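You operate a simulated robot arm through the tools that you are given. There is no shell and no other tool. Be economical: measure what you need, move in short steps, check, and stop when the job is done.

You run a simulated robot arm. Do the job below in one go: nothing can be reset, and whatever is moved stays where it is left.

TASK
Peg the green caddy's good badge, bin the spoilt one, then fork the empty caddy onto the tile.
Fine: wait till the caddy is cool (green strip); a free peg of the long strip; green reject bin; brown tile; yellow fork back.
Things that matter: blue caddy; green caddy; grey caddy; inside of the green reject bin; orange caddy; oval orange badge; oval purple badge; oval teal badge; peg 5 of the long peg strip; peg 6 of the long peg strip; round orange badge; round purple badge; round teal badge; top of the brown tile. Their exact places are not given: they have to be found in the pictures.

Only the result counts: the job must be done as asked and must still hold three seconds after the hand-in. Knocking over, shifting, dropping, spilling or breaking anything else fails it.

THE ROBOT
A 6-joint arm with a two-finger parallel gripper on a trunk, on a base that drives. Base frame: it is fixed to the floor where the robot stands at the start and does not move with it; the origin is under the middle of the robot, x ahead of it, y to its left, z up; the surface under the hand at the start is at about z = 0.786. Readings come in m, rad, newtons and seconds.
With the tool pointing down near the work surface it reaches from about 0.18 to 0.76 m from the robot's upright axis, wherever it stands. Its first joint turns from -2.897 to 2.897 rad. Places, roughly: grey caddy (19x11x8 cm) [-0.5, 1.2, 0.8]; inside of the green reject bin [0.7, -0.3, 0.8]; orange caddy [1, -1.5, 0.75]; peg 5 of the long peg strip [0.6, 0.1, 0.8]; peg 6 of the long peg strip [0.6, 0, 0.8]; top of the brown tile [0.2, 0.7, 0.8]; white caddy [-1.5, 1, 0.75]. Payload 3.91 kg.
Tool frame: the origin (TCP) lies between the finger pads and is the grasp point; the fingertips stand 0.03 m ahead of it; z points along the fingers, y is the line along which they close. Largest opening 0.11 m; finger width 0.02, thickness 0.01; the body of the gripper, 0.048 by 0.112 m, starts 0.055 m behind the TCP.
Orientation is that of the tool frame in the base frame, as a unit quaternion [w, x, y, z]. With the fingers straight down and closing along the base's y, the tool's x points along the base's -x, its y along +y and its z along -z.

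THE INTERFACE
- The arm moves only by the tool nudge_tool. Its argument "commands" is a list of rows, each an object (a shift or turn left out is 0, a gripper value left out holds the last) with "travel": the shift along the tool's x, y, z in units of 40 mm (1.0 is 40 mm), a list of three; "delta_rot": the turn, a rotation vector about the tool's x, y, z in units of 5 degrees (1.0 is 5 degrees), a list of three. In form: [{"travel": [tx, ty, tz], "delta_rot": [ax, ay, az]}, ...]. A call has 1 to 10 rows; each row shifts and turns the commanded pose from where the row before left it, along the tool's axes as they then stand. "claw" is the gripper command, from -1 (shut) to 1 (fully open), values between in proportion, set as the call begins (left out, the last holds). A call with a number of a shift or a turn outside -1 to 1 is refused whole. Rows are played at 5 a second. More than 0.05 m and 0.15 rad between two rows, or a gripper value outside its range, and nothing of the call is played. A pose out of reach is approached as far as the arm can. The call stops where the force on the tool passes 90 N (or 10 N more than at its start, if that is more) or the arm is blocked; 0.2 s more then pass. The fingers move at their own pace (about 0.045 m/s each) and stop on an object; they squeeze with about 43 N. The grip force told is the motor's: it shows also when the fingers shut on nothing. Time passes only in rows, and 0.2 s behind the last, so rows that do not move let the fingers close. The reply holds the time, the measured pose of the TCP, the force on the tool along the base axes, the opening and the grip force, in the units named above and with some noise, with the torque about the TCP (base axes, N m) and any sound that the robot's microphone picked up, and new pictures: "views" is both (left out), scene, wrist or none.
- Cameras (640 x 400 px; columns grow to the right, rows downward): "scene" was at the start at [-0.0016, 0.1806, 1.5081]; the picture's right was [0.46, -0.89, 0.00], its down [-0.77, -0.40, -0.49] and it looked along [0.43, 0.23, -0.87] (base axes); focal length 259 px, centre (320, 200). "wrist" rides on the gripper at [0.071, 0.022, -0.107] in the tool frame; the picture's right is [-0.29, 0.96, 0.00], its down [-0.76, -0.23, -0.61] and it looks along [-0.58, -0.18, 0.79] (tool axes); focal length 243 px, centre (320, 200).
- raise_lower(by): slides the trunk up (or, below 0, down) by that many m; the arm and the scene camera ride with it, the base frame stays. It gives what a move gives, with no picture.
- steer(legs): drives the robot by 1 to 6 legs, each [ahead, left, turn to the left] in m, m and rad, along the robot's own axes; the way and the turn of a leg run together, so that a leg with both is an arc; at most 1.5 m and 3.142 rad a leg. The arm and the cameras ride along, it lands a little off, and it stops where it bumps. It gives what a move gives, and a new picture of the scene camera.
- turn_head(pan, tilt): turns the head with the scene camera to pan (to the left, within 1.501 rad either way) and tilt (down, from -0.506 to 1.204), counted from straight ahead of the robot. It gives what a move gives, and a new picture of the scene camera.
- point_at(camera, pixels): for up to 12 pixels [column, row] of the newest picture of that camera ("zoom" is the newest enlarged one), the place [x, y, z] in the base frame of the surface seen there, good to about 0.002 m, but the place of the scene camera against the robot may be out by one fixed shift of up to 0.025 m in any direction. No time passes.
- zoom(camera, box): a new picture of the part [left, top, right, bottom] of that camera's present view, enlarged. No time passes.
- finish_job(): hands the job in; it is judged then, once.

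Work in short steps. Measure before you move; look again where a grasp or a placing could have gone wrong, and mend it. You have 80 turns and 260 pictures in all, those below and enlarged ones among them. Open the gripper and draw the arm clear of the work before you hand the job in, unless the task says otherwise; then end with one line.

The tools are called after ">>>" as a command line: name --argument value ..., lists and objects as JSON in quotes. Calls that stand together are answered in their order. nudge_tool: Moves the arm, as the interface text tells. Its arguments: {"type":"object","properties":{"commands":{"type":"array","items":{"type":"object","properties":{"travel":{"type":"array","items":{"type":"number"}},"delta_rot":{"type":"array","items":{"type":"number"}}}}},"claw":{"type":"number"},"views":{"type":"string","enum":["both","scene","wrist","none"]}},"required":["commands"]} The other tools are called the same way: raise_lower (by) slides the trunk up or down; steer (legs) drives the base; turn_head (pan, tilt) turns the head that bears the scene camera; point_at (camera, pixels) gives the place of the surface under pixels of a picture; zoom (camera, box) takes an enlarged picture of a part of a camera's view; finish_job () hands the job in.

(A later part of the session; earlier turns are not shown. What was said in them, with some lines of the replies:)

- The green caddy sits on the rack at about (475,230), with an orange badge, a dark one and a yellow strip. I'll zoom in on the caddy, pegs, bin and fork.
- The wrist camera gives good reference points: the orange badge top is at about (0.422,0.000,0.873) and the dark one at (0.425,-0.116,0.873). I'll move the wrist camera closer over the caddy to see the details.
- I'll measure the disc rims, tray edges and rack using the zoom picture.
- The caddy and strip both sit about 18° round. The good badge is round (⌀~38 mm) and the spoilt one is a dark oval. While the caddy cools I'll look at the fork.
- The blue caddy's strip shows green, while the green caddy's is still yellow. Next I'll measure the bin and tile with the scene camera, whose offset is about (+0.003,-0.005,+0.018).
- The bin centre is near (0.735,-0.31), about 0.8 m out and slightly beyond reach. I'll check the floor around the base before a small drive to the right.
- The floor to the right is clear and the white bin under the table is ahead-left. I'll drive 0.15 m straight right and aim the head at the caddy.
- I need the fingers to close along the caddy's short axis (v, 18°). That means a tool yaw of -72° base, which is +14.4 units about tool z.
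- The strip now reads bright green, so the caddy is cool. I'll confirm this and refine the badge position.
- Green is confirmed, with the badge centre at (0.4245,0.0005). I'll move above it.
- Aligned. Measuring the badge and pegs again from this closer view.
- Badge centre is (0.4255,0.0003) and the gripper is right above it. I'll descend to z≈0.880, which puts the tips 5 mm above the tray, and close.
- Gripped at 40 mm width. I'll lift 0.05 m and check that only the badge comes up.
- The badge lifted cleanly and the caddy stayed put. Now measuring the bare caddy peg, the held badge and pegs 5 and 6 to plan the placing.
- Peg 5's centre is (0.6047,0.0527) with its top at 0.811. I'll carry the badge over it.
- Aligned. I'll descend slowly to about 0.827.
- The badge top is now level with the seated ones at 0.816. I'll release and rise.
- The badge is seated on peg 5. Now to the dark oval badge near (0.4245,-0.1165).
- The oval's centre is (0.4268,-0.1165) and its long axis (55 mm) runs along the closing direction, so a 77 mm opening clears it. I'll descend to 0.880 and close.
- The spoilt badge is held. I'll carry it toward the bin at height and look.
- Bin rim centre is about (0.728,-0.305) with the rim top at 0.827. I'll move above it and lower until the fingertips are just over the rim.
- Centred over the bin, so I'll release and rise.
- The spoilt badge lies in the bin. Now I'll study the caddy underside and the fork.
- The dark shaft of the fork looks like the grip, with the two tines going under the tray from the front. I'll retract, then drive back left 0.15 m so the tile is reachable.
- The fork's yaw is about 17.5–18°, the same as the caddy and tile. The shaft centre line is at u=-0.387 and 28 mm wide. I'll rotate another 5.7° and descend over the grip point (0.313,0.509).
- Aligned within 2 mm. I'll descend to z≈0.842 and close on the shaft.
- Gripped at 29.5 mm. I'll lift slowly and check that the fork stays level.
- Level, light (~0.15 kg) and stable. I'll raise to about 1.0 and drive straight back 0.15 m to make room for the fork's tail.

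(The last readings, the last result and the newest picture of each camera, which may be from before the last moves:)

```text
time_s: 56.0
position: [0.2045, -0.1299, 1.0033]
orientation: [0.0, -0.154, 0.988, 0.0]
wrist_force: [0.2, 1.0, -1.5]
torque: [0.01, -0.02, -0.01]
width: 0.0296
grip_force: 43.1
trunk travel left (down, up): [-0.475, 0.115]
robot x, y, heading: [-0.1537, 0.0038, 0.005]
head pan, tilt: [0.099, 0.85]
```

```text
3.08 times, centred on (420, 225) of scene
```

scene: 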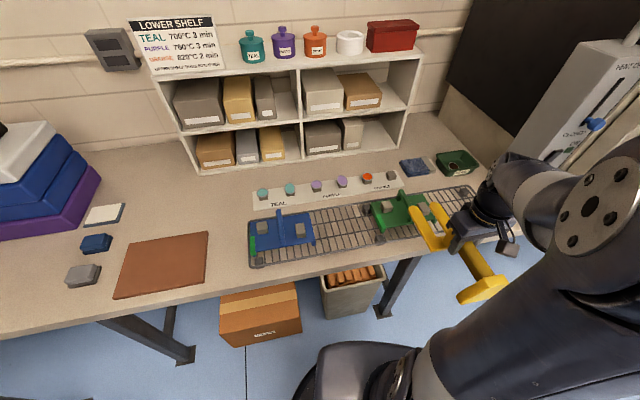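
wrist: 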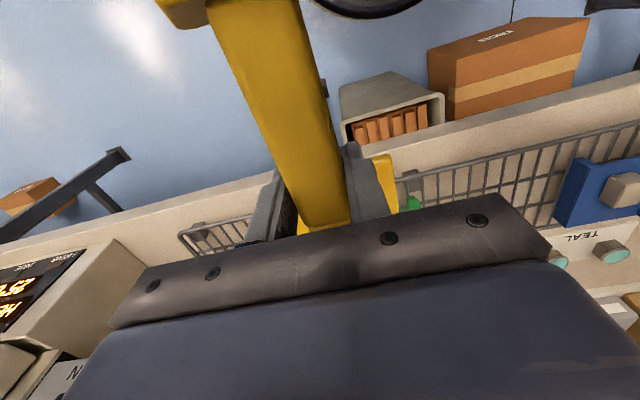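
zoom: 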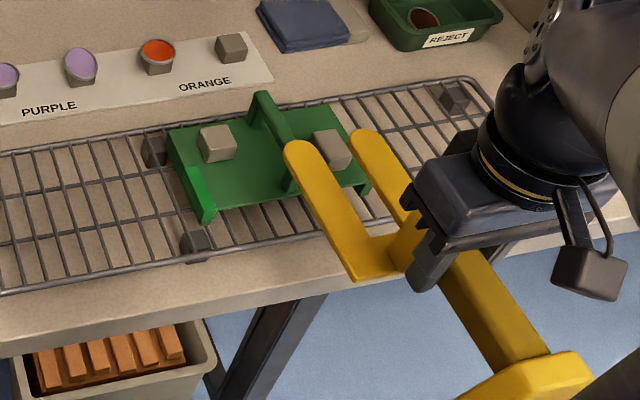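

The scene camera sees both fork and caddy, so I'll take their relative measures in that one frame: tines, tray edges, legs and rack rail.

>>> point_at --camera "zoom" --pixels '[[296, 148], [364, 135], [345, 220], [365, 272], [390, 265], [206, 215], [210, 207], [368, 184], [365, 192], [280, 230], [285, 241], [240, 203]]'

>>> zoom --camera "scene" --box '[365, 185, 465, 255]'

```text
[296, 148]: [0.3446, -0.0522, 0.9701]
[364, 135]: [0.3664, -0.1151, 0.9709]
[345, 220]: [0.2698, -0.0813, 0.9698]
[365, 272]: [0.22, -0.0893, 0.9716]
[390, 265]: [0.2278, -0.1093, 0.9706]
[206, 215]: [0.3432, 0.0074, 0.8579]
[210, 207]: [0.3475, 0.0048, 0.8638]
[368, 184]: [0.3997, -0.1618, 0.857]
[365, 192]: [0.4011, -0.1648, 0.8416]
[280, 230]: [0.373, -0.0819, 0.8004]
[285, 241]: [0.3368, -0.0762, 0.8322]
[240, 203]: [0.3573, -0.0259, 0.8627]
```

```text
5.71 times, centred on (415, 220) of scene
```

zoom: 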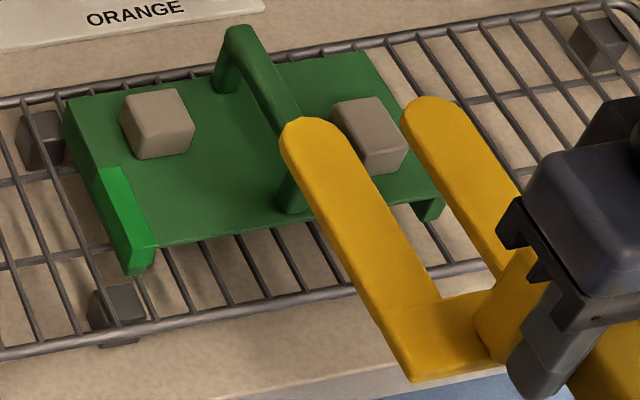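

>>> point_at --camera "zoom" --pixels '[[200, 238], [200, 242], [200, 246], [200, 250], [265, 226], [265, 230], [265, 234], [425, 200], [428, 210], [430, 218], [140, 262], [136, 272]]'

```text
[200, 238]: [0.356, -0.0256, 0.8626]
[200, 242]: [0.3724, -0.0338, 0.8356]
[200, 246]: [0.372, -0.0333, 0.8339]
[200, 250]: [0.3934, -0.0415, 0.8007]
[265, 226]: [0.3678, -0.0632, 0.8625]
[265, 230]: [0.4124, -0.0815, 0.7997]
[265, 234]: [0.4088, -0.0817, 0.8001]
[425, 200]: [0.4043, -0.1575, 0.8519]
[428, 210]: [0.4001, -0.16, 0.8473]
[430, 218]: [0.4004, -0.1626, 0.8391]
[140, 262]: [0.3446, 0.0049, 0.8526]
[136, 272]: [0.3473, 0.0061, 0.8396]
```

Fork centre is u=0.1894 and caddy centre 0.1882 in the same frame, so alignment is good. Rack top is about 0.818 and tray top 0.845. I'll lower to TCP z≈0.885 (tines 0.824–0.833), 13 mm in front of the tray.

>>> nudge_tool --commands '[{"travel": [0.1, 0, 0.6]}, {"travel": [0, 0, 0.75]}, {"travel": [0, 0, 0.75]}, {"travel": [0, 0, 0.55]}, {"travel": [0, 0, 0.3]}, {}]'

>>> zoom --camera "scene" --box '[365, 185, 465, 255]'

```text
time_s: 57.4
position: [0.2021, -0.1318, 0.8829]
orientation: [0.0, -0.154, 0.988, 0.0]
wrist_force: [-0.8, -0.5, -2.0]
torque: [0.0, -0.03, 0.01]
width: 0.0297
grip_force: 43.1
trunk travel left (down, up): [-0.475, 0.115]
robot x, y, heading: [-0.1479, -0.0019, 0.0]
head pan, tilt: [0.099, 0.85]
```

scene: 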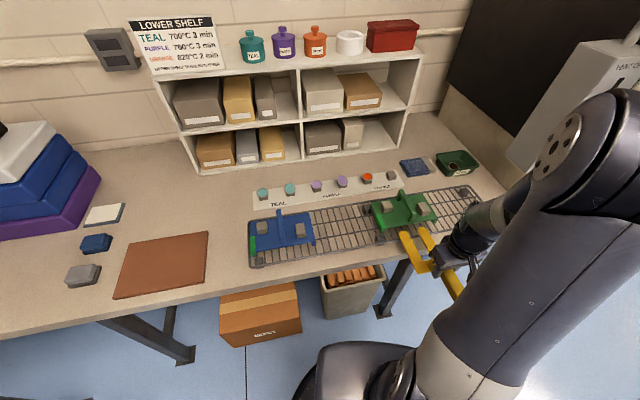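
wrist: 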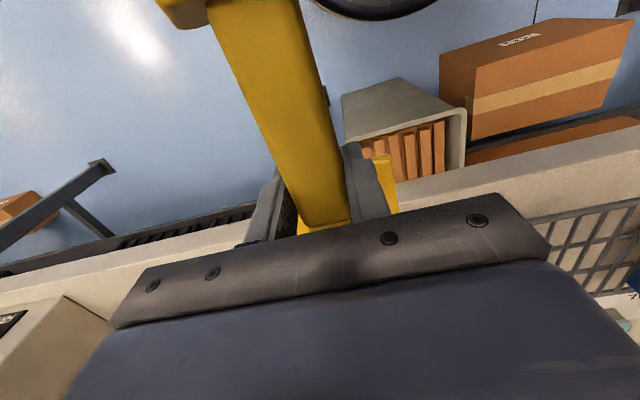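

```text
5.71 times, centred on (415, 220) of scene
```

zoom: 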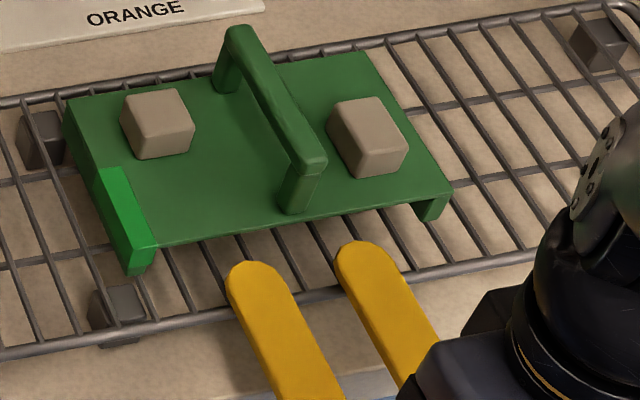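

>>> point_at --camera "zoom" --pixels '[[253, 268], [365, 247], [270, 310], [290, 360], [395, 310], [240, 300], [310, 380], [385, 260], [330, 255], [296, 210], [150, 265], [440, 205]]'

```text
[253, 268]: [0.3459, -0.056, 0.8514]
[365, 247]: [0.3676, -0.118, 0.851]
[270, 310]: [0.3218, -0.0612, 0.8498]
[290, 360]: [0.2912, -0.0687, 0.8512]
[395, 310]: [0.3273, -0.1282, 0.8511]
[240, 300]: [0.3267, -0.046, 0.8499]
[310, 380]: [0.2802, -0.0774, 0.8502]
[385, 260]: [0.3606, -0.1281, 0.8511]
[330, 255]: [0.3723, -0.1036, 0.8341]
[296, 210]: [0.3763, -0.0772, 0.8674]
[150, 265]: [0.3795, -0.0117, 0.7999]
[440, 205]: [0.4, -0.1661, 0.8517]
```

Tine tops are 12 mm below the tray top and about 6 mm above the wires, which is good. I'll slide in by a first 50 mm and check.

>>> nudge_tool --commands '[{"travel": [-0.4, 0, 0]}, {"travel": [-0.4, 0, 0]}, {"travel": [-0.45, 0, 0]}, {}]' --views "scene"

>>> zoom --camera "scene" --box '[365, 185, 465, 255]'

```text
time_s: 58.4
position: [0.2521, -0.1163, 0.8848]
orientation: [0.0, -0.155, 0.988, 0.0]
wrist_force: [-0.3, 0.6, -0.5]
torque: [0.01, -0.03, 0.0]
width: 0.0298
grip_force: 42.4
trunk travel left (down, up): [-0.475, 0.115]
robot x, y, heading: [-0.1523, -0.0016, -0.003]
head pan, tilt: [0.099, 0.85]
```

scene: 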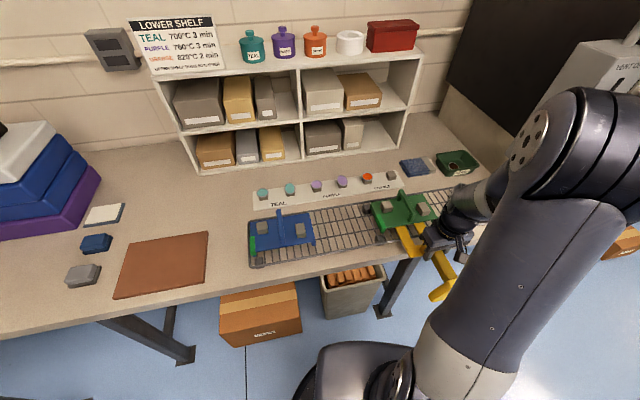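

```text
5.71 times, centred on (415, 220) of scene
```

zoom: 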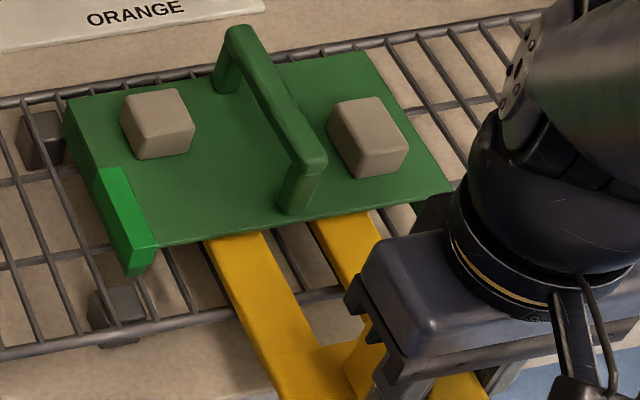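

No contact and the caddy hasn't moved. Sliding in a further 76 mm.

>>> nudge_tool --commands '[{"travel": [-0.5, 0, 0]}, {"travel": [-0.5, 0, 0]}, {"travel": [-0.5, 0, 0]}, {"travel": [-0.4, 0, 0]}, {}]' --views "scene"

>>> zoom --camera "scene" --box '[365, 185, 465, 255]'

```text
time_s: 59.6
position: [0.3253, -0.0902, 0.8856]
orientation: [0.0, -0.155, 0.988, 0.001]
wrist_force: [0.3, 0.2, -2.4]
torque: [0.04, -0.02, -0.03]
width: 0.0297
grip_force: 43.1
trunk travel left (down, up): [-0.475, 0.115]
robot x, y, heading: [-0.1541, -0.0018, -0.006]
head pan, tilt: [0.099, 0.85]
```

scene: 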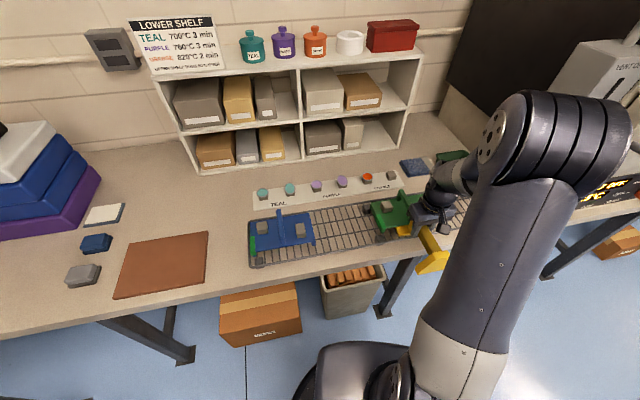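

```text
5.71 times, centred on (415, 220) of scene
```

zoom: 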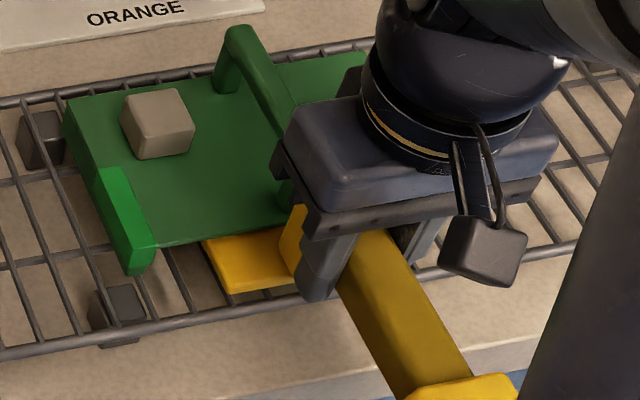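

The post is about 10 mm from the tray and the tine tips reach the back edge. I'll lift slowly.

>>> nudge_tool --commands '[{"travel": [0, 0, -0.1]}, {"travel": [0, 0, -0.1]}, {"travel": [0, 0, -0.1]}, {"travel": [0, 0, -0.1]}, {"travel": [0, 0, -0.1]}, {}, {}]' --views "both"

>>> zoom --camera "scene" --box '[365, 185, 465, 255]'

```text
time_s: 61.2
position: [0.3237, -0.091, 0.906]
orientation: [0.0, -0.155, 0.988, 0.0]
wrist_force: [0.1, -0.4, -2.5]
torque: [-0.01, 0.11, -0.01]
width: 0.0297
grip_force: 43.0
trunk travel left (down, up): [-0.475, 0.115]
robot x, y, heading: [-0.1552, -0.0021, 0.0]
head pan, tilt: [0.099, 0.85]
```

scene: 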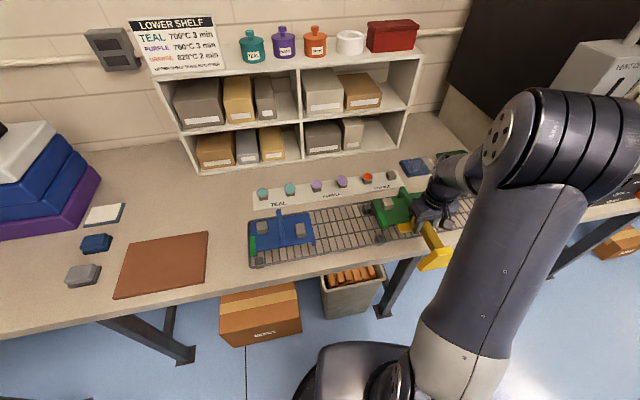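
wrist: 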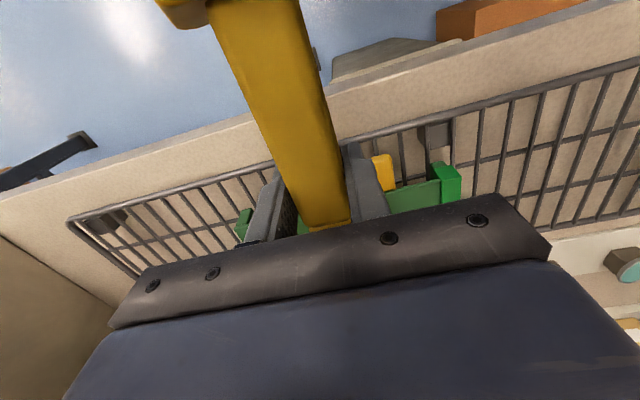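

```text
5.71 times, centred on (415, 220) of scene
```

zoom: 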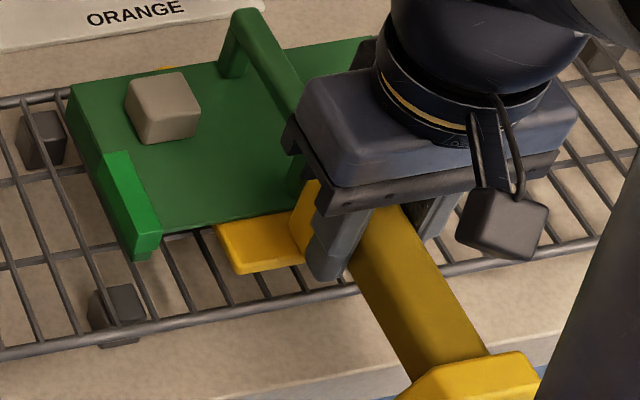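

The caddy is up and light. Checking that it is level.

>>> point_at --camera "zoom" --pixels '[[90, 105], [215, 75], [165, 215], [270, 205], [250, 150], [120, 165], [345, 50], [163, 100], [144, 252], [165, 69], [250, 225], [420, 320]]'

```text
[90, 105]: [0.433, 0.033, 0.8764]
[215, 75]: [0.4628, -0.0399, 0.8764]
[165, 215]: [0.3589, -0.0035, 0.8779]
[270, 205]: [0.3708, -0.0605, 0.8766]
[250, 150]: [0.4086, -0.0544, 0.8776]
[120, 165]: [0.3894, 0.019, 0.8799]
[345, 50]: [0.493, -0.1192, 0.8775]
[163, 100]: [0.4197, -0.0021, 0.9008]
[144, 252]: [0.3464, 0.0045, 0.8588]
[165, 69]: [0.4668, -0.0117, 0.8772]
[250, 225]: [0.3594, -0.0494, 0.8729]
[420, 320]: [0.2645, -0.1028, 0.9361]
```

Level. I'll raise to about 1.0 with gentle ramps, then carry sideways toward the tile.

>>> nudge_tool --commands '[{"travel": [0, 0, -0.15]}, {"travel": [0, 0, -0.3]}, {"travel": [0, 0, -0.4]}, {"travel": [0, 0, -0.5]}, {"travel": [0, 0, -0.5]}, {"travel": [0, 0, -0.35]}, {"travel": [0, 0, -0.15]}, {}]' --views "scene"

>>> nudge_tool --commands '[{"travel": [0, 0.15, 0]}, {"travel": [0, 0.3, 0]}, {"travel": [0, 0.45, 0]}, {"travel": [0, 0.6, 0]}, {"travel": [0, 0.6, 0]}, {"travel": [0, 0.6, 0]}, {"travel": [0, 0.6, 0]}, {"travel": [0, 0.45, 0]}, {"travel": [0, 0.3, 0]}, {"travel": [0, 0.15, 0]}]' --views "scene"

```text
time_s: 63.0
position: [0.3232, -0.0912, 0.9997]
orientation: [0.0, -0.155, 0.988, -0.001]
wrist_force: [0.2, -0.2, -2.1]
torque: [-0.05, 0.13, 0.0]
width: 0.0297
grip_force: 43.0
trunk travel left (down, up): [-0.475, 0.115]
robot x, y, heading: [-0.1525, 0.0006, 0.003]
head pan, tilt: [0.099, 0.85]
```

scene: 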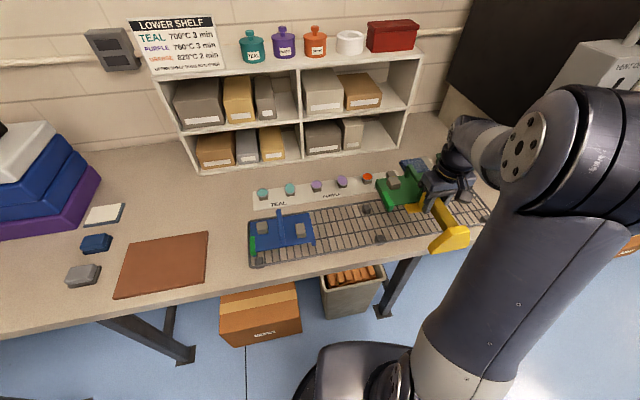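

```text
time_s: 65.2
position: [0.2719, 0.0674, 0.999]
orientation: [-0.001, -0.155, 0.988, 0.0]
wrist_force: [0.1, -0.1, -2.3]
torque: [-0.09, 0.12, 0.01]
width: 0.0295
grip_force: 42.8
trunk travel left (down, up): [-0.475, 0.115]
robot x, y, heading: [-0.1518, -0.0031, -0.001]
head pan, tilt: [0.099, 0.85]
```

scene: 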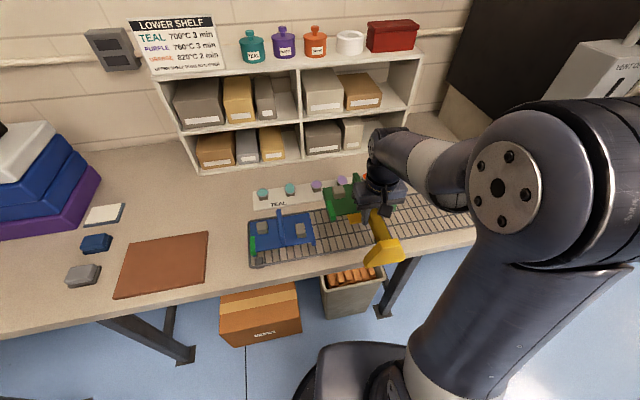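

Steady. Continuing.

>>> nudge_tool --commands '[{"travel": [0, 0.15, 0]}, {"travel": [0, 0.4, 0]}, {"travel": [0, 0.7, 0]}, {"travel": [0, 0.8, 0]}, {"travel": [0, 0.8, 0]}, {"travel": [0, 0.8, 0]}, {"travel": [0, 0.7, 0]}, {"travel": [0, 0.5, 0]}, {"travel": [0, 0.35, 0]}, {"travel": [0, 0.2, 0]}]' --views "scene"

>>> nudge_tool --commands '[{"travel": [0, 0.15, 0]}, {"travel": [0, 0.4, 0]}, {"travel": [0, 0.7, 0]}, {"travel": [0, 0.8, 0]}, {"travel": [0, 0.8, 0]}, {"travel": [0, 0.8, 0]}, {"travel": [0, 0.7, 0]}, {"travel": [0, 0.5, 0]}, {"travel": [0, 0.35, 0]}, {"travel": [0, 0.2, 0]}]' --views "scene"

```text
time_s: 67.4
position: [0.2057, 0.274, 0.9988]
orientation: [0.0, -0.155, 0.988, 0.0]
wrist_force: [-0.3, -0.1, -4.6]
torque: [-0.04, 0.16, 0.0]
width: 0.0298
grip_force: 43.1
trunk travel left (down, up): [-0.475, 0.115]
robot x, y, heading: [-0.1506, -0.0001, -0.003]
head pan, tilt: [0.099, 0.85]
```

scene: 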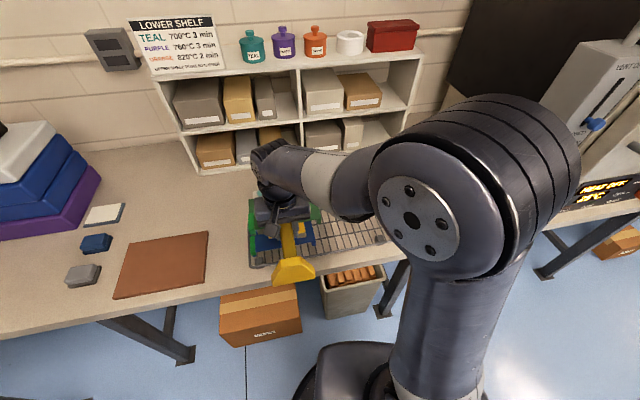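

```text
time_s: 69.6
position: [0.1395, 0.4807, 0.998]
orientation: [-0.001, -0.155, 0.988, 0.001]
wrist_force: [0.0, -0.3, -3.2]
torque: [-0.02, 0.1, 0.02]
width: 0.0296
grip_force: 43.1
trunk travel left (down, up): [-0.475, 0.115]
robot x, y, heading: [-0.1573, -0.0012, -0.001]
head pan, tilt: [0.099, 0.85]
```

scene: 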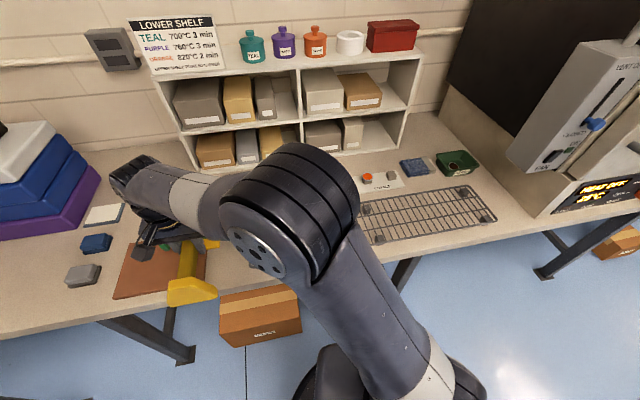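

>>> nudge_tool --commands '[{"travel": [0.04, 0.15, 0]}, {"travel": [0, 0.4, 0]}, {"travel": [0, 0.7, 0]}, {"travel": [0, 0.8, 0]}, {"travel": [0, 0.7, 0]}, {"travel": [0, 0.5, 0]}, {"travel": [0, 0.4, 0]}, {"travel": [0, 0.23, 0]}, {}]' --views "wrist"

>>> turn_head --pan 0.9 --tilt 0.9

>>> zoom --camera "scene" --box '[200, 100, 440, 260]'

```text
time_s: 71.6
position: [0.0912, 0.6278, 0.9978]
orientation: [0.0, -0.154, 0.988, 0.0]
wrist_force: [-0.9, -0.7, -2.7]
torque: [-0.06, 0.13, 0.02]
width: 0.0296
grip_force: 43.1
trunk travel left (down, up): [-0.475, 0.115]
robot x, y, heading: [-0.1517, -0.0004, 0.004]
head pan, tilt: [0.099, 0.85]
```

wrist: 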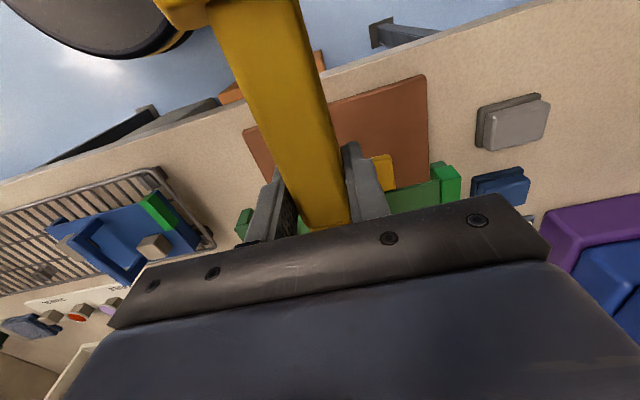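

```text
time_s: 72.7
position: [0.0904, 0.6281, 0.9977]
orientation: [0.0, -0.154, 0.988, 0.0]
wrist_force: [1.1, -0.6, -2.5]
torque: [-0.05, 0.13, -0.01]
width: 0.0294
grip_force: 43.6
trunk travel left (down, up): [-0.475, 0.115]
robot x, y, heading: [-0.155, -0.0006, -0.001]
head pan, tilt: [0.901, 0.901]
```

scene: 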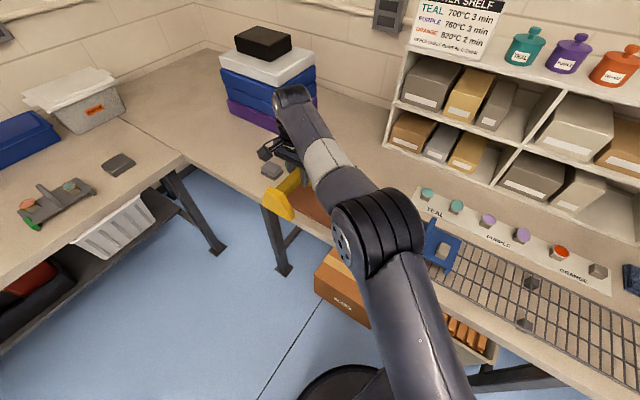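

```text
2.50 times, centred on (320, 180) of scene
```

zoom: 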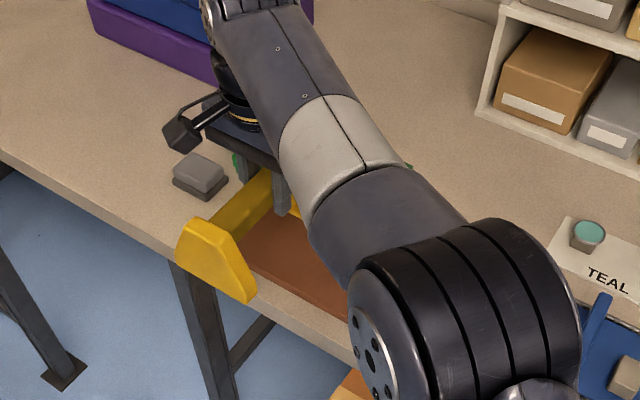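

>>> point_at --camera "wrist" --pixels '[[425, 78], [248, 131], [428, 160], [262, 172], [380, 92], [442, 167], [460, 182], [244, 212], [440, 185], [480, 148], [400, 185]]'

>>> zoom --camera "wrist" --box '[220, 60, 480, 250]'

```text
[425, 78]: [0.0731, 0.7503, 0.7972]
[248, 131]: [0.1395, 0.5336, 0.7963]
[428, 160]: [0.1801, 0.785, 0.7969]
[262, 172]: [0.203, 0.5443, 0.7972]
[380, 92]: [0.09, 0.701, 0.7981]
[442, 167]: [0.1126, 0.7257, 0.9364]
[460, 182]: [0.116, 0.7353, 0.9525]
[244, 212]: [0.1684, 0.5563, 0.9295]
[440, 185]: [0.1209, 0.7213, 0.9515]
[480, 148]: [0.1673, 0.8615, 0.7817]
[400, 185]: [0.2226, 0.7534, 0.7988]
```

```text
2.11 times, centred on (350, 155) of wrist
```

zoom: 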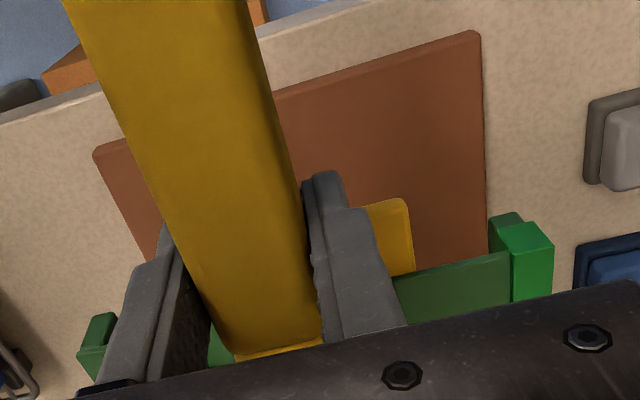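

Tile spans u -0.692…-0.464 with its front at v 0.298. Caddy spans u -0.664…-0.477 with its front at 0.332. I'll shift 6 mm toward the tile's centre and lower to about 0.88.

>>> nudge_tool --commands '[{"travel": [0, 0.15, 0.15]}, {"travel": [0, 0, 0.4]}, {"travel": [0, 0, 0.5]}, {"travel": [0, 0, 0.5]}, {"travel": [0, 0, 0.5]}, {"travel": [0, 0, 0.4]}, {"travel": [0, 0, 0.3]}, {"travel": [0, 0, 0.15]}, {}]' --views "wrist"

>>> zoom --camera "wrist" --box '[220, 60, 480, 250]'

```text
time_s: 74.7
position: [0.0882, 0.6331, 0.882]
orientation: [-0.001, -0.154, 0.988, 0.0]
wrist_force: [-0.5, 0.5, -3.4]
torque: [-0.1, 0.1, -0.03]
width: 0.0296
grip_force: 42.9
trunk travel left (down, up): [-0.475, 0.115]
robot x, y, heading: [-0.1518, -0.0029, 0.001]
head pan, tilt: [0.901, 0.901]
```

wrist: 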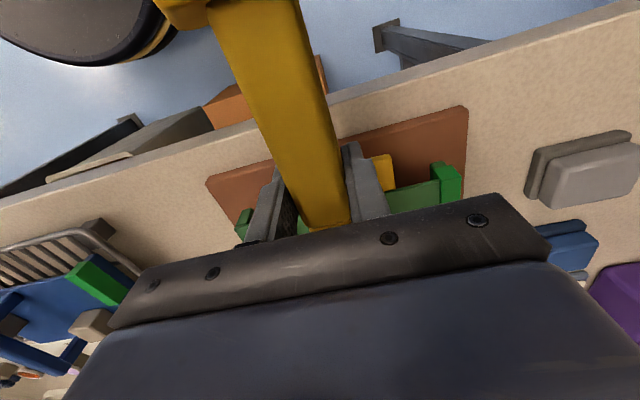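

```text
2.11 times, centred on (350, 155) of wrist
```

zoom: 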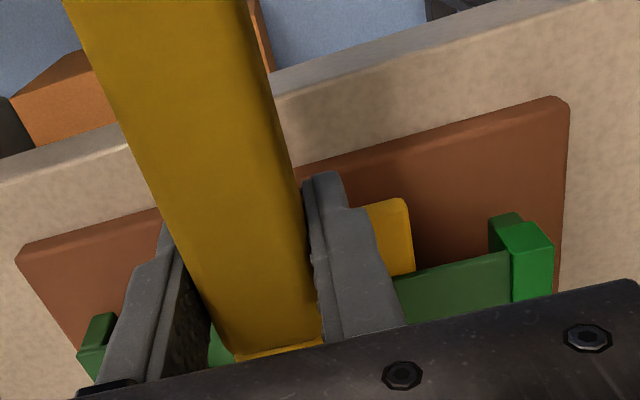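

Well placed over the tile. Lowering slowly until the legs stand and the tines come free.

>>> nudge_tool --commands '[{"travel": [0, 0, 0.08]}, {"travel": [0, 0, 0.08]}, {"travel": [0, 0, 0.08]}, {"travel": [0, 0, 0.06]}, {"travel": [0, 0, 0.06]}, {"travel": [0, 0, 0.06]}, {}, {}]' --views "wrist"

>>> zoom --camera "wrist" --box '[220, 60, 480, 250]'

```text
time_s: 76.5
position: [0.0883, 0.6322, 0.8651]
orientation: [0.0, -0.155, 0.988, -0.001]
wrist_force: [-0.1, -1.4, -1.6]
torque: [0.04, -0.02, 0.0]
width: 0.0296
grip_force: 42.9
trunk travel left (down, up): [-0.475, 0.115]
robot x, y, heading: [-0.1482, 0.0008, 0.002]
head pan, tilt: [0.901, 0.901]
```

wrist: 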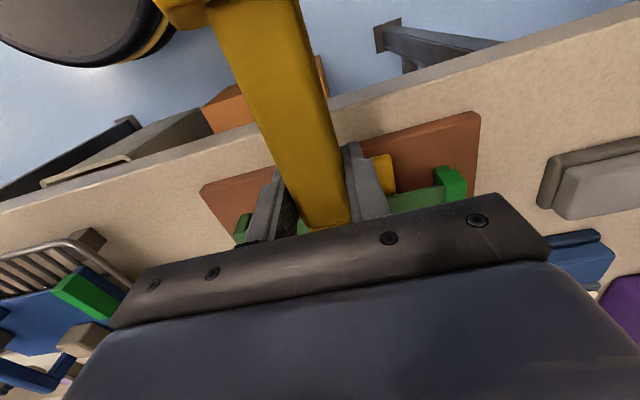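

```text
2.11 times, centred on (350, 155) of wrist
```

zoom: 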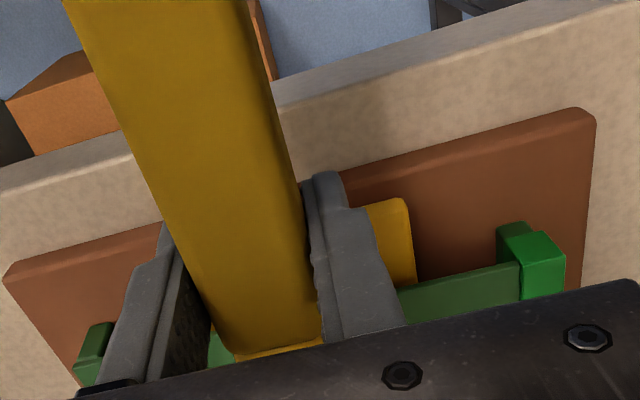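

Torque has dropped to the unloaded value, so the caddy is standing. I'll check the gaps before withdrawing.

>>> point_at --camera "zoom" --pixels '[[535, 240], [460, 290], [390, 225], [280, 345], [545, 180], [95, 340], [585, 120], [15, 265]]'

>>> nudge_tool --commands '[{"travel": [0.1, 0, 0]}, {"travel": [0.2, 0, 0]}, {"travel": [0.3, 0, 0]}, {}]' --views "wrist"

>>> zoom --camera "wrist" --box '[220, 60, 480, 250]'

```text
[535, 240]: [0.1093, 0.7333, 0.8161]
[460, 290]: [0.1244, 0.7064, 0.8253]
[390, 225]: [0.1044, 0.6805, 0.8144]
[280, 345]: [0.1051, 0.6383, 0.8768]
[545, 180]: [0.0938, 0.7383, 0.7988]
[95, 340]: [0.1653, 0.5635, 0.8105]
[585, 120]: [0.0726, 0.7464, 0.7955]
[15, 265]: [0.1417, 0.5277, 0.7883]
```

```text
time_s: 77.5
position: [0.0657, 0.6252, 0.8677]
orientation: [0.0, -0.154, 0.988, 0.0]
wrist_force: [0.7, -0.5, -1.4]
torque: [0.02, -0.03, 0.0]
width: 0.0297
grip_force: 43.2
trunk travel left (down, up): [-0.475, 0.115]
robot x, y, heading: [-0.1515, -0.0, 0.001]
head pan, tilt: [0.901, 0.901]
```

wrist: 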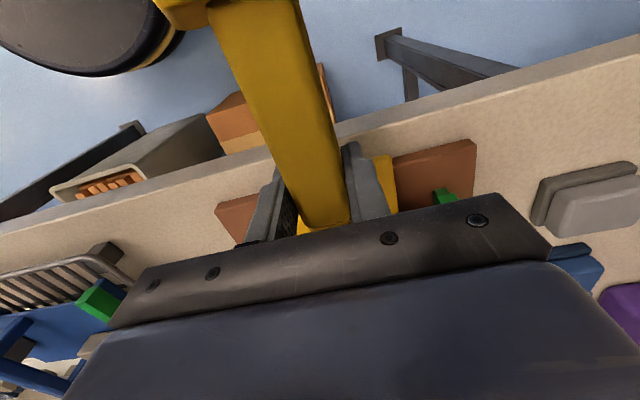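

```text
2.11 times, centred on (350, 155) of wrist
```

zoom: 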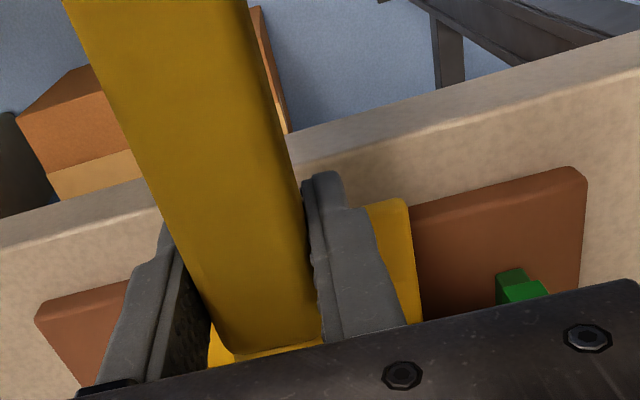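

The caddy stays put while the fork slides out. Withdrawing the rest.

>>> nudge_tool --commands '[{"travel": [0.3, 0, 0]}, {"travel": [0.5, 0, 0]}, {"travel": [0.6, 0, 0]}, {"travel": [0.7, 0, 0]}, {"travel": [0.7, 0, 0]}, {"travel": [0.5, 0, 0]}, {}]'

>>> zoom --camera "scene" --box '[200, 100, 440, 260]'

```text
time_s: 79.1
position: [-0.0597, 0.5853, 0.8659]
orientation: [0.001, -0.154, 0.988, 0.0]
wrist_force: [0.6, 0.8, -1.4]
torque: [0.01, -0.02, -0.01]
width: 0.0297
grip_force: 42.5
trunk travel left (down, up): [-0.475, 0.115]
robot x, y, heading: [-0.1486, -0.0017, 0.003]
head pan, tilt: [0.901, 0.901]
```

scene: 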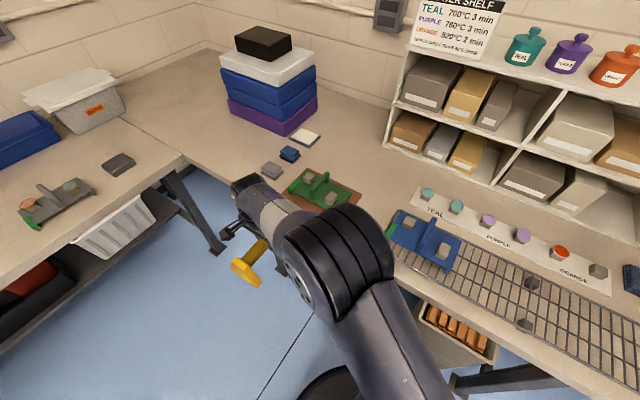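
wrist: 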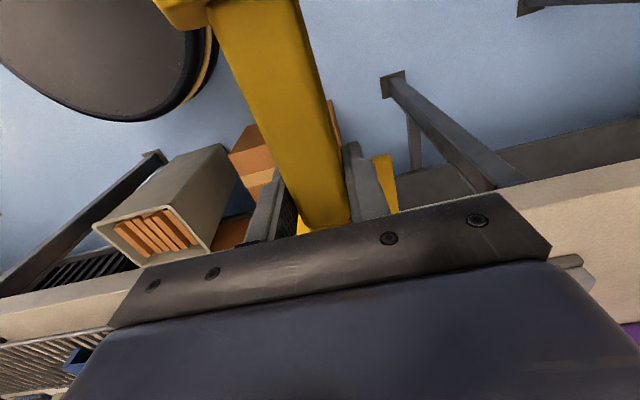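

```text
2.50 times, centred on (320, 180) of scene
```

zoom: 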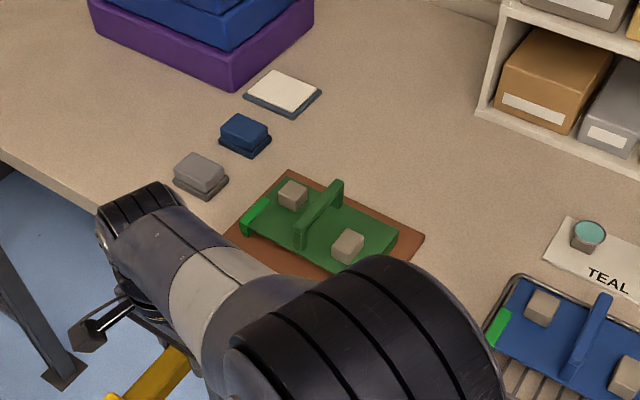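

The caddy is on the tile and the fork is clear. I'll raise and carry the fork back to its place, TCP (0.314,0.509).

>>> nudge_tool --commands '[{"travel": [0, 0, -0.6]}, {"travel": [0, 0, -0.9]}, {"travel": [0, 0, -0.95]}, {"travel": [0, 0, -0.9]}, {}]' --views "none"

>>> nudge_tool --commands '[{"travel": [-0.83, -0.465, 0]}, {"travel": [-0.83, -0.465, 0]}, {"travel": [-0.83, -0.465, 0]}, {"travel": [-0.83, -0.465, 0]}, {"travel": [-0.83, -0.465, 0]}, {"travel": [-0.83, -0.465, 0]}, {"travel": [-0.83, -0.465, 0]}, {"travel": [-0.83, -0.465, 0]}, {"travel": [-0.83, -0.465, 0]}, {"travel": [-0.83, -0.465, 0]}]' --views "wrist"

```text
time_s: 80.3
position: [-0.0613, 0.5858, 0.9987]
orientation: [0.0, -0.154, 0.988, 0.0]
wrist_force: [0.2, 0.4, -1.4]
torque: [-0.02, -0.04, -0.02]
width: 0.0294
grip_force: 42.8
trunk travel left (down, up): [-0.475, 0.115]
robot x, y, heading: [-0.1505, 0.0011, 0.003]
head pan, tilt: [0.901, 0.901]
```

```text
time_s: 82.5
position: [0.3133, 0.508, 0.9988]
orientation: [0.0, -0.156, 0.988, 0.0]
wrist_force: [-0.6, -0.1, -2.2]
torque: [0.0, -0.03, 0.01]
width: 0.0296
grip_force: 43.1
trunk travel left (down, up): [-0.475, 0.115]
robot x, y, heading: [-0.1504, -0.0008, 0.002]
head pan, tilt: [0.901, 0.901]
```

wrist: 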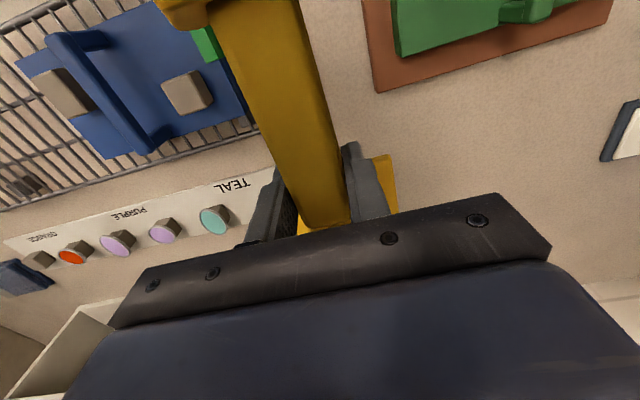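

Positioned within 1 mm. Lowering to the table.

>>> nudge_tool --commands '[{"travel": [-0.03, 0.02, 0.6]}, {"travel": [0, 0, 0.9]}, {"travel": [0, 0, 0.9]}, {"travel": [0, 0, 0.8]}, {"travel": [0, 0, 0.45]}, {"travel": [0, 0, 0.1]}, {}]' --views "wrist"

>>> nudge_tool --commands '[{"travel": [0, 0, 0.06]}, {"travel": [0, 0, 0.06]}, {"travel": [0, 0, 0.04]}, {}]' --views "wrist"

>>> point_at --camera "wrist" --pixels '[[250, 60], [280, 120], [300, 180], [385, 175], [215, 5]]'

```text
time_s: 84.1
position: [0.3147, 0.5115, 0.8506]
orientation: [0.0, -0.154, 0.988, 0.0]
wrist_force: [1.0, -0.2, -1.8]
torque: [0.0, -0.01, 0.01]
width: 0.0295
grip_force: 43.3
trunk travel left (down, up): [-0.475, 0.115]
robot x, y, heading: [-0.1544, -0.003, 0.005]
head pan, tilt: [0.901, 0.901]
```

wrist: 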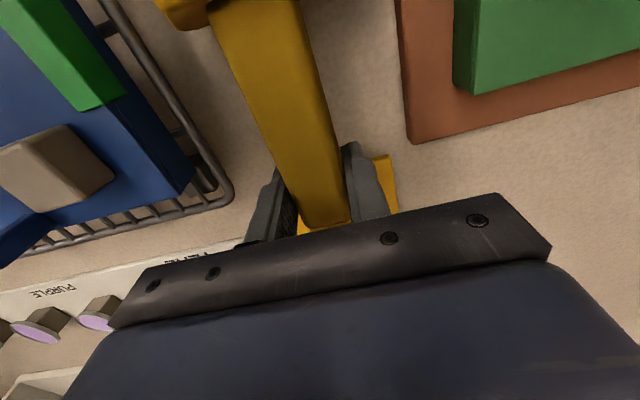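

```text
time_s: 85.1
position: [0.3133, 0.5104, 0.8454]
orientation: [0.0, -0.155, 0.988, 0.0]
wrist_force: [-0.2, -0.1, -1.2]
torque: [0.03, 0.0, -0.01]
width: 0.0297
grip_force: 43.2
trunk travel left (down, up): [-0.475, 0.115]
robot x, y, heading: [-0.1509, -0.001, 0.005]
head pan, tilt: [0.901, 0.901]
```

wrist: 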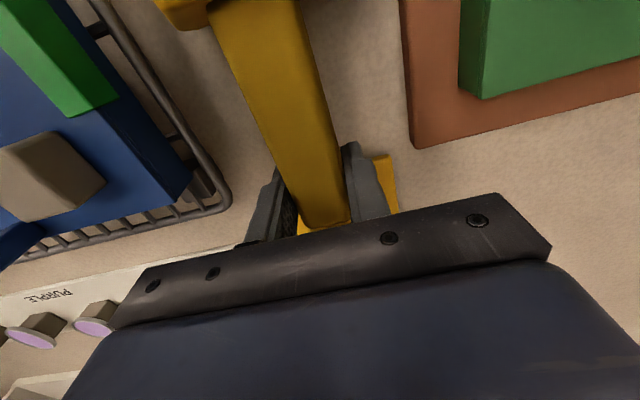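

```text
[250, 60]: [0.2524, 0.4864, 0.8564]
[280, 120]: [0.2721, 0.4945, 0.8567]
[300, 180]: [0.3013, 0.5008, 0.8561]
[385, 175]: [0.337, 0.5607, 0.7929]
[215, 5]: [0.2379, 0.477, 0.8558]
```

Shaft top is 0.8563 against 0.8545 at rest, so about 2 mm remains. Lowering until contact.

>>> nudge_tool --commands '[{"travel": [0, 0, 0.03]}, {"travel": [0, 0, 0.03]}, {}]' --views "none"

```text
time_s: 85.9
position: [0.3134, 0.5097, 0.8422]
orientation: [0.0, -0.154, 0.988, 0.0]
wrist_force: [0.5, -1.0, 1.3]
torque: [0.08, -0.6, -0.11]
width: 0.0297
grip_force: 43.0
trunk travel left (down, up): [-0.475, 0.115]
robot x, y, heading: [-0.1512, -0.0024, 0.001]
head pan, tilt: [0.901, 0.901]
```

Contact shown (force +1.3 N, torque). I'll release and rise.

>>> nudge_tool --commands '[{}, {}, {}, {}]' --claw 0.3 --views "none"

>>> nudge_tool --commands '[{"travel": [0, 0, -0.4]}, {"travel": [0, 0, -0.9]}, {"travel": [0, 0, -0.9]}, {"travel": [0.5, 0, -0.8]}, {"travel": [0.9, 0, -0.4]}, {}]'

>>> point_at --camera "wrist" --pixels '[[320, 100], [330, 140], [310, 60], [330, 170]]'

```text
time_s: 86.9
position: [0.3133, 0.511, 0.8427]
orientation: [0.0, -0.155, 0.988, 0.0]
wrist_force: [-0.2, 0.2, -0.1]
torque: [0.02, -0.01, 0.05]
width: 0.0717
grip_force: 0.1
trunk travel left (down, up): [-0.475, 0.115]
robot x, y, heading: [-0.154, -0.0027, 0.0]
head pan, tilt: [0.901, 0.901]
```

```text
time_s: 88.3
position: [0.2624, 0.4944, 0.9779]
orientation: [-0.001, -0.155, 0.988, -0.001]
wrist_force: [0.3, 0.4, -0.2]
torque: [0.01, 0.01, -0.01]
width: 0.0715
grip_force: 0.2
trunk travel left (down, up): [-0.475, 0.115]
robot x, y, heading: [-0.1517, -0.0011, 0.002]
head pan, tilt: [0.901, 0.901]
```

scene: 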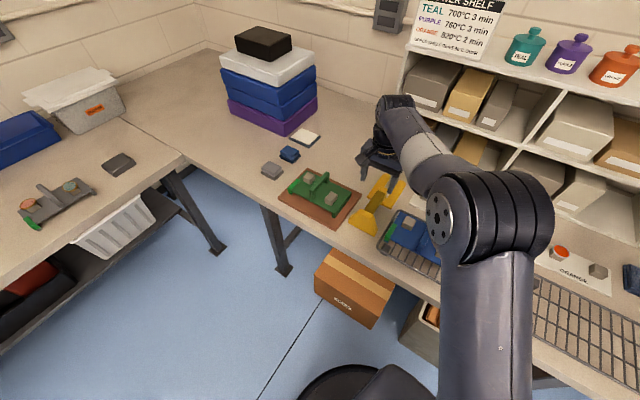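
wrist: 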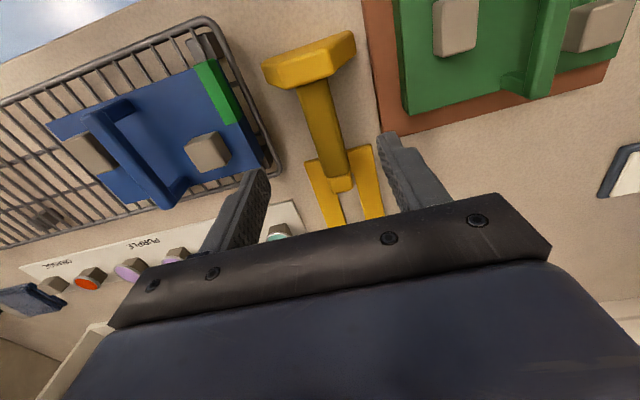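

```text
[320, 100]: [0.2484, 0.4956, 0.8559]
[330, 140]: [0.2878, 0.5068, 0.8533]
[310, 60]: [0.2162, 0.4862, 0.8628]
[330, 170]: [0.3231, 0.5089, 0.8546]
```

The fork is back, standing at the same height. I'll draw the arm clear and do a final check.

>>> nudge_tool --commands '[{"travel": [0.3, -0.8, -0.5]}, {"travel": [0.3, -0.8, -0.5]}, {"travel": [0.3, -0.8, -0.4]}, {"travel": [0.3, -0.9, 0]}, {"travel": [0.3, -0.9, 0]}, {"travel": [0.3, -0.9, 0]}, {"travel": [0.3, -0.9, 0]}, {"travel": [0.3, -0.9, 0]}]' --views "none"

>>> turn_head --pan 0.4 --tilt 0.85

>>> zoom --camera "scene" --box '[120, 140, 360, 300]'

>>> zoom --camera "scene" --box '[360, 120, 620, 290]'

```text
time_s: 90.1
position: [0.2545, 0.1988, 1.0342]
orientation: [0.0, -0.156, 0.988, 0.0]
wrist_force: [0.1, -0.5, -0.3]
torque: [-0.03, 0.01, 0.03]
width: 0.0716
grip_force: 0.1
trunk travel left (down, up): [-0.475, 0.115]
robot x, y, heading: [-0.1527, -0.0001, 0.005]
head pan, tilt: [0.901, 0.901]
```

```text
time_s: 91.1
position: [0.2553, 0.1998, 1.034]
orientation: [-0.001, -0.154, 0.988, -0.001]
wrist_force: [0.3, 0.1, 0.3]
torque: [0.01, 0.01, -0.02]
width: 0.0715
grip_force: 0.0
trunk travel left (down, up): [-0.475, 0.115]
robot x, y, heading: [-0.1517, -0.0017, 0.0]
head pan, tilt: [0.4, 0.85]
```

scene: 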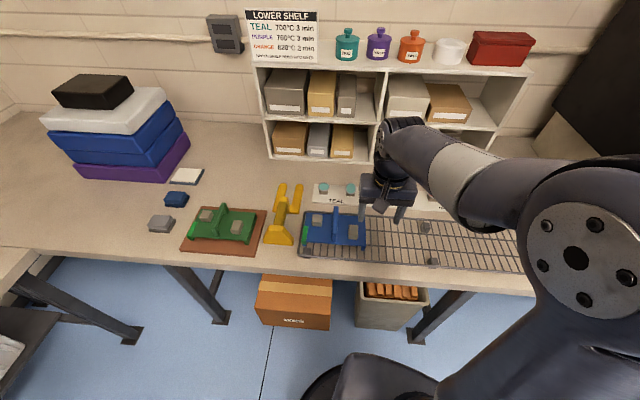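

```text
2.50 times, centred on (240, 220) of scene
```

zoom: 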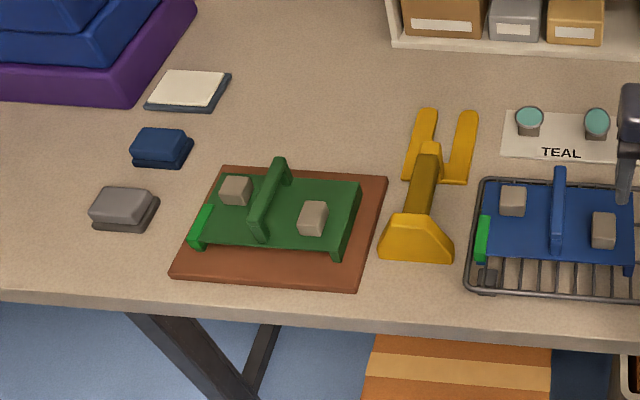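

```text
2.35 times, centred on (490, 205) of scene
```

zoom: 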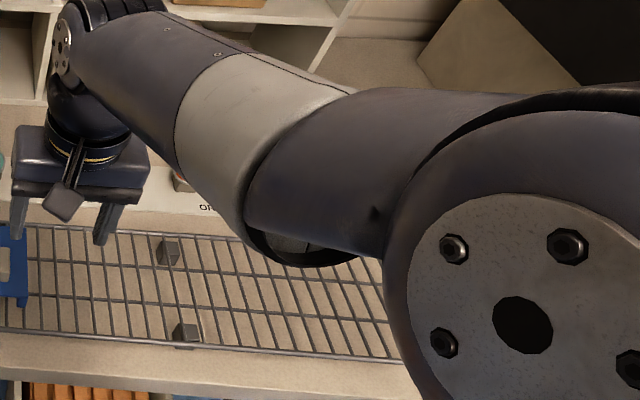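

The caddy stands fully on the tile and the fork is back in its spot. Earlier pictures showed the badge on peg 5 and the spoilt one in the bin. The arm is clear and the gripper open, so I'm handing in.

>>> finish_job

```text
The job is handed in.
```

I waited for the green strip, pegged the round orange badge on peg 5, binned the spoilt dark oval one, forked the empty green caddy onto the brown tile, put the yellow fork back, and handed the job in.
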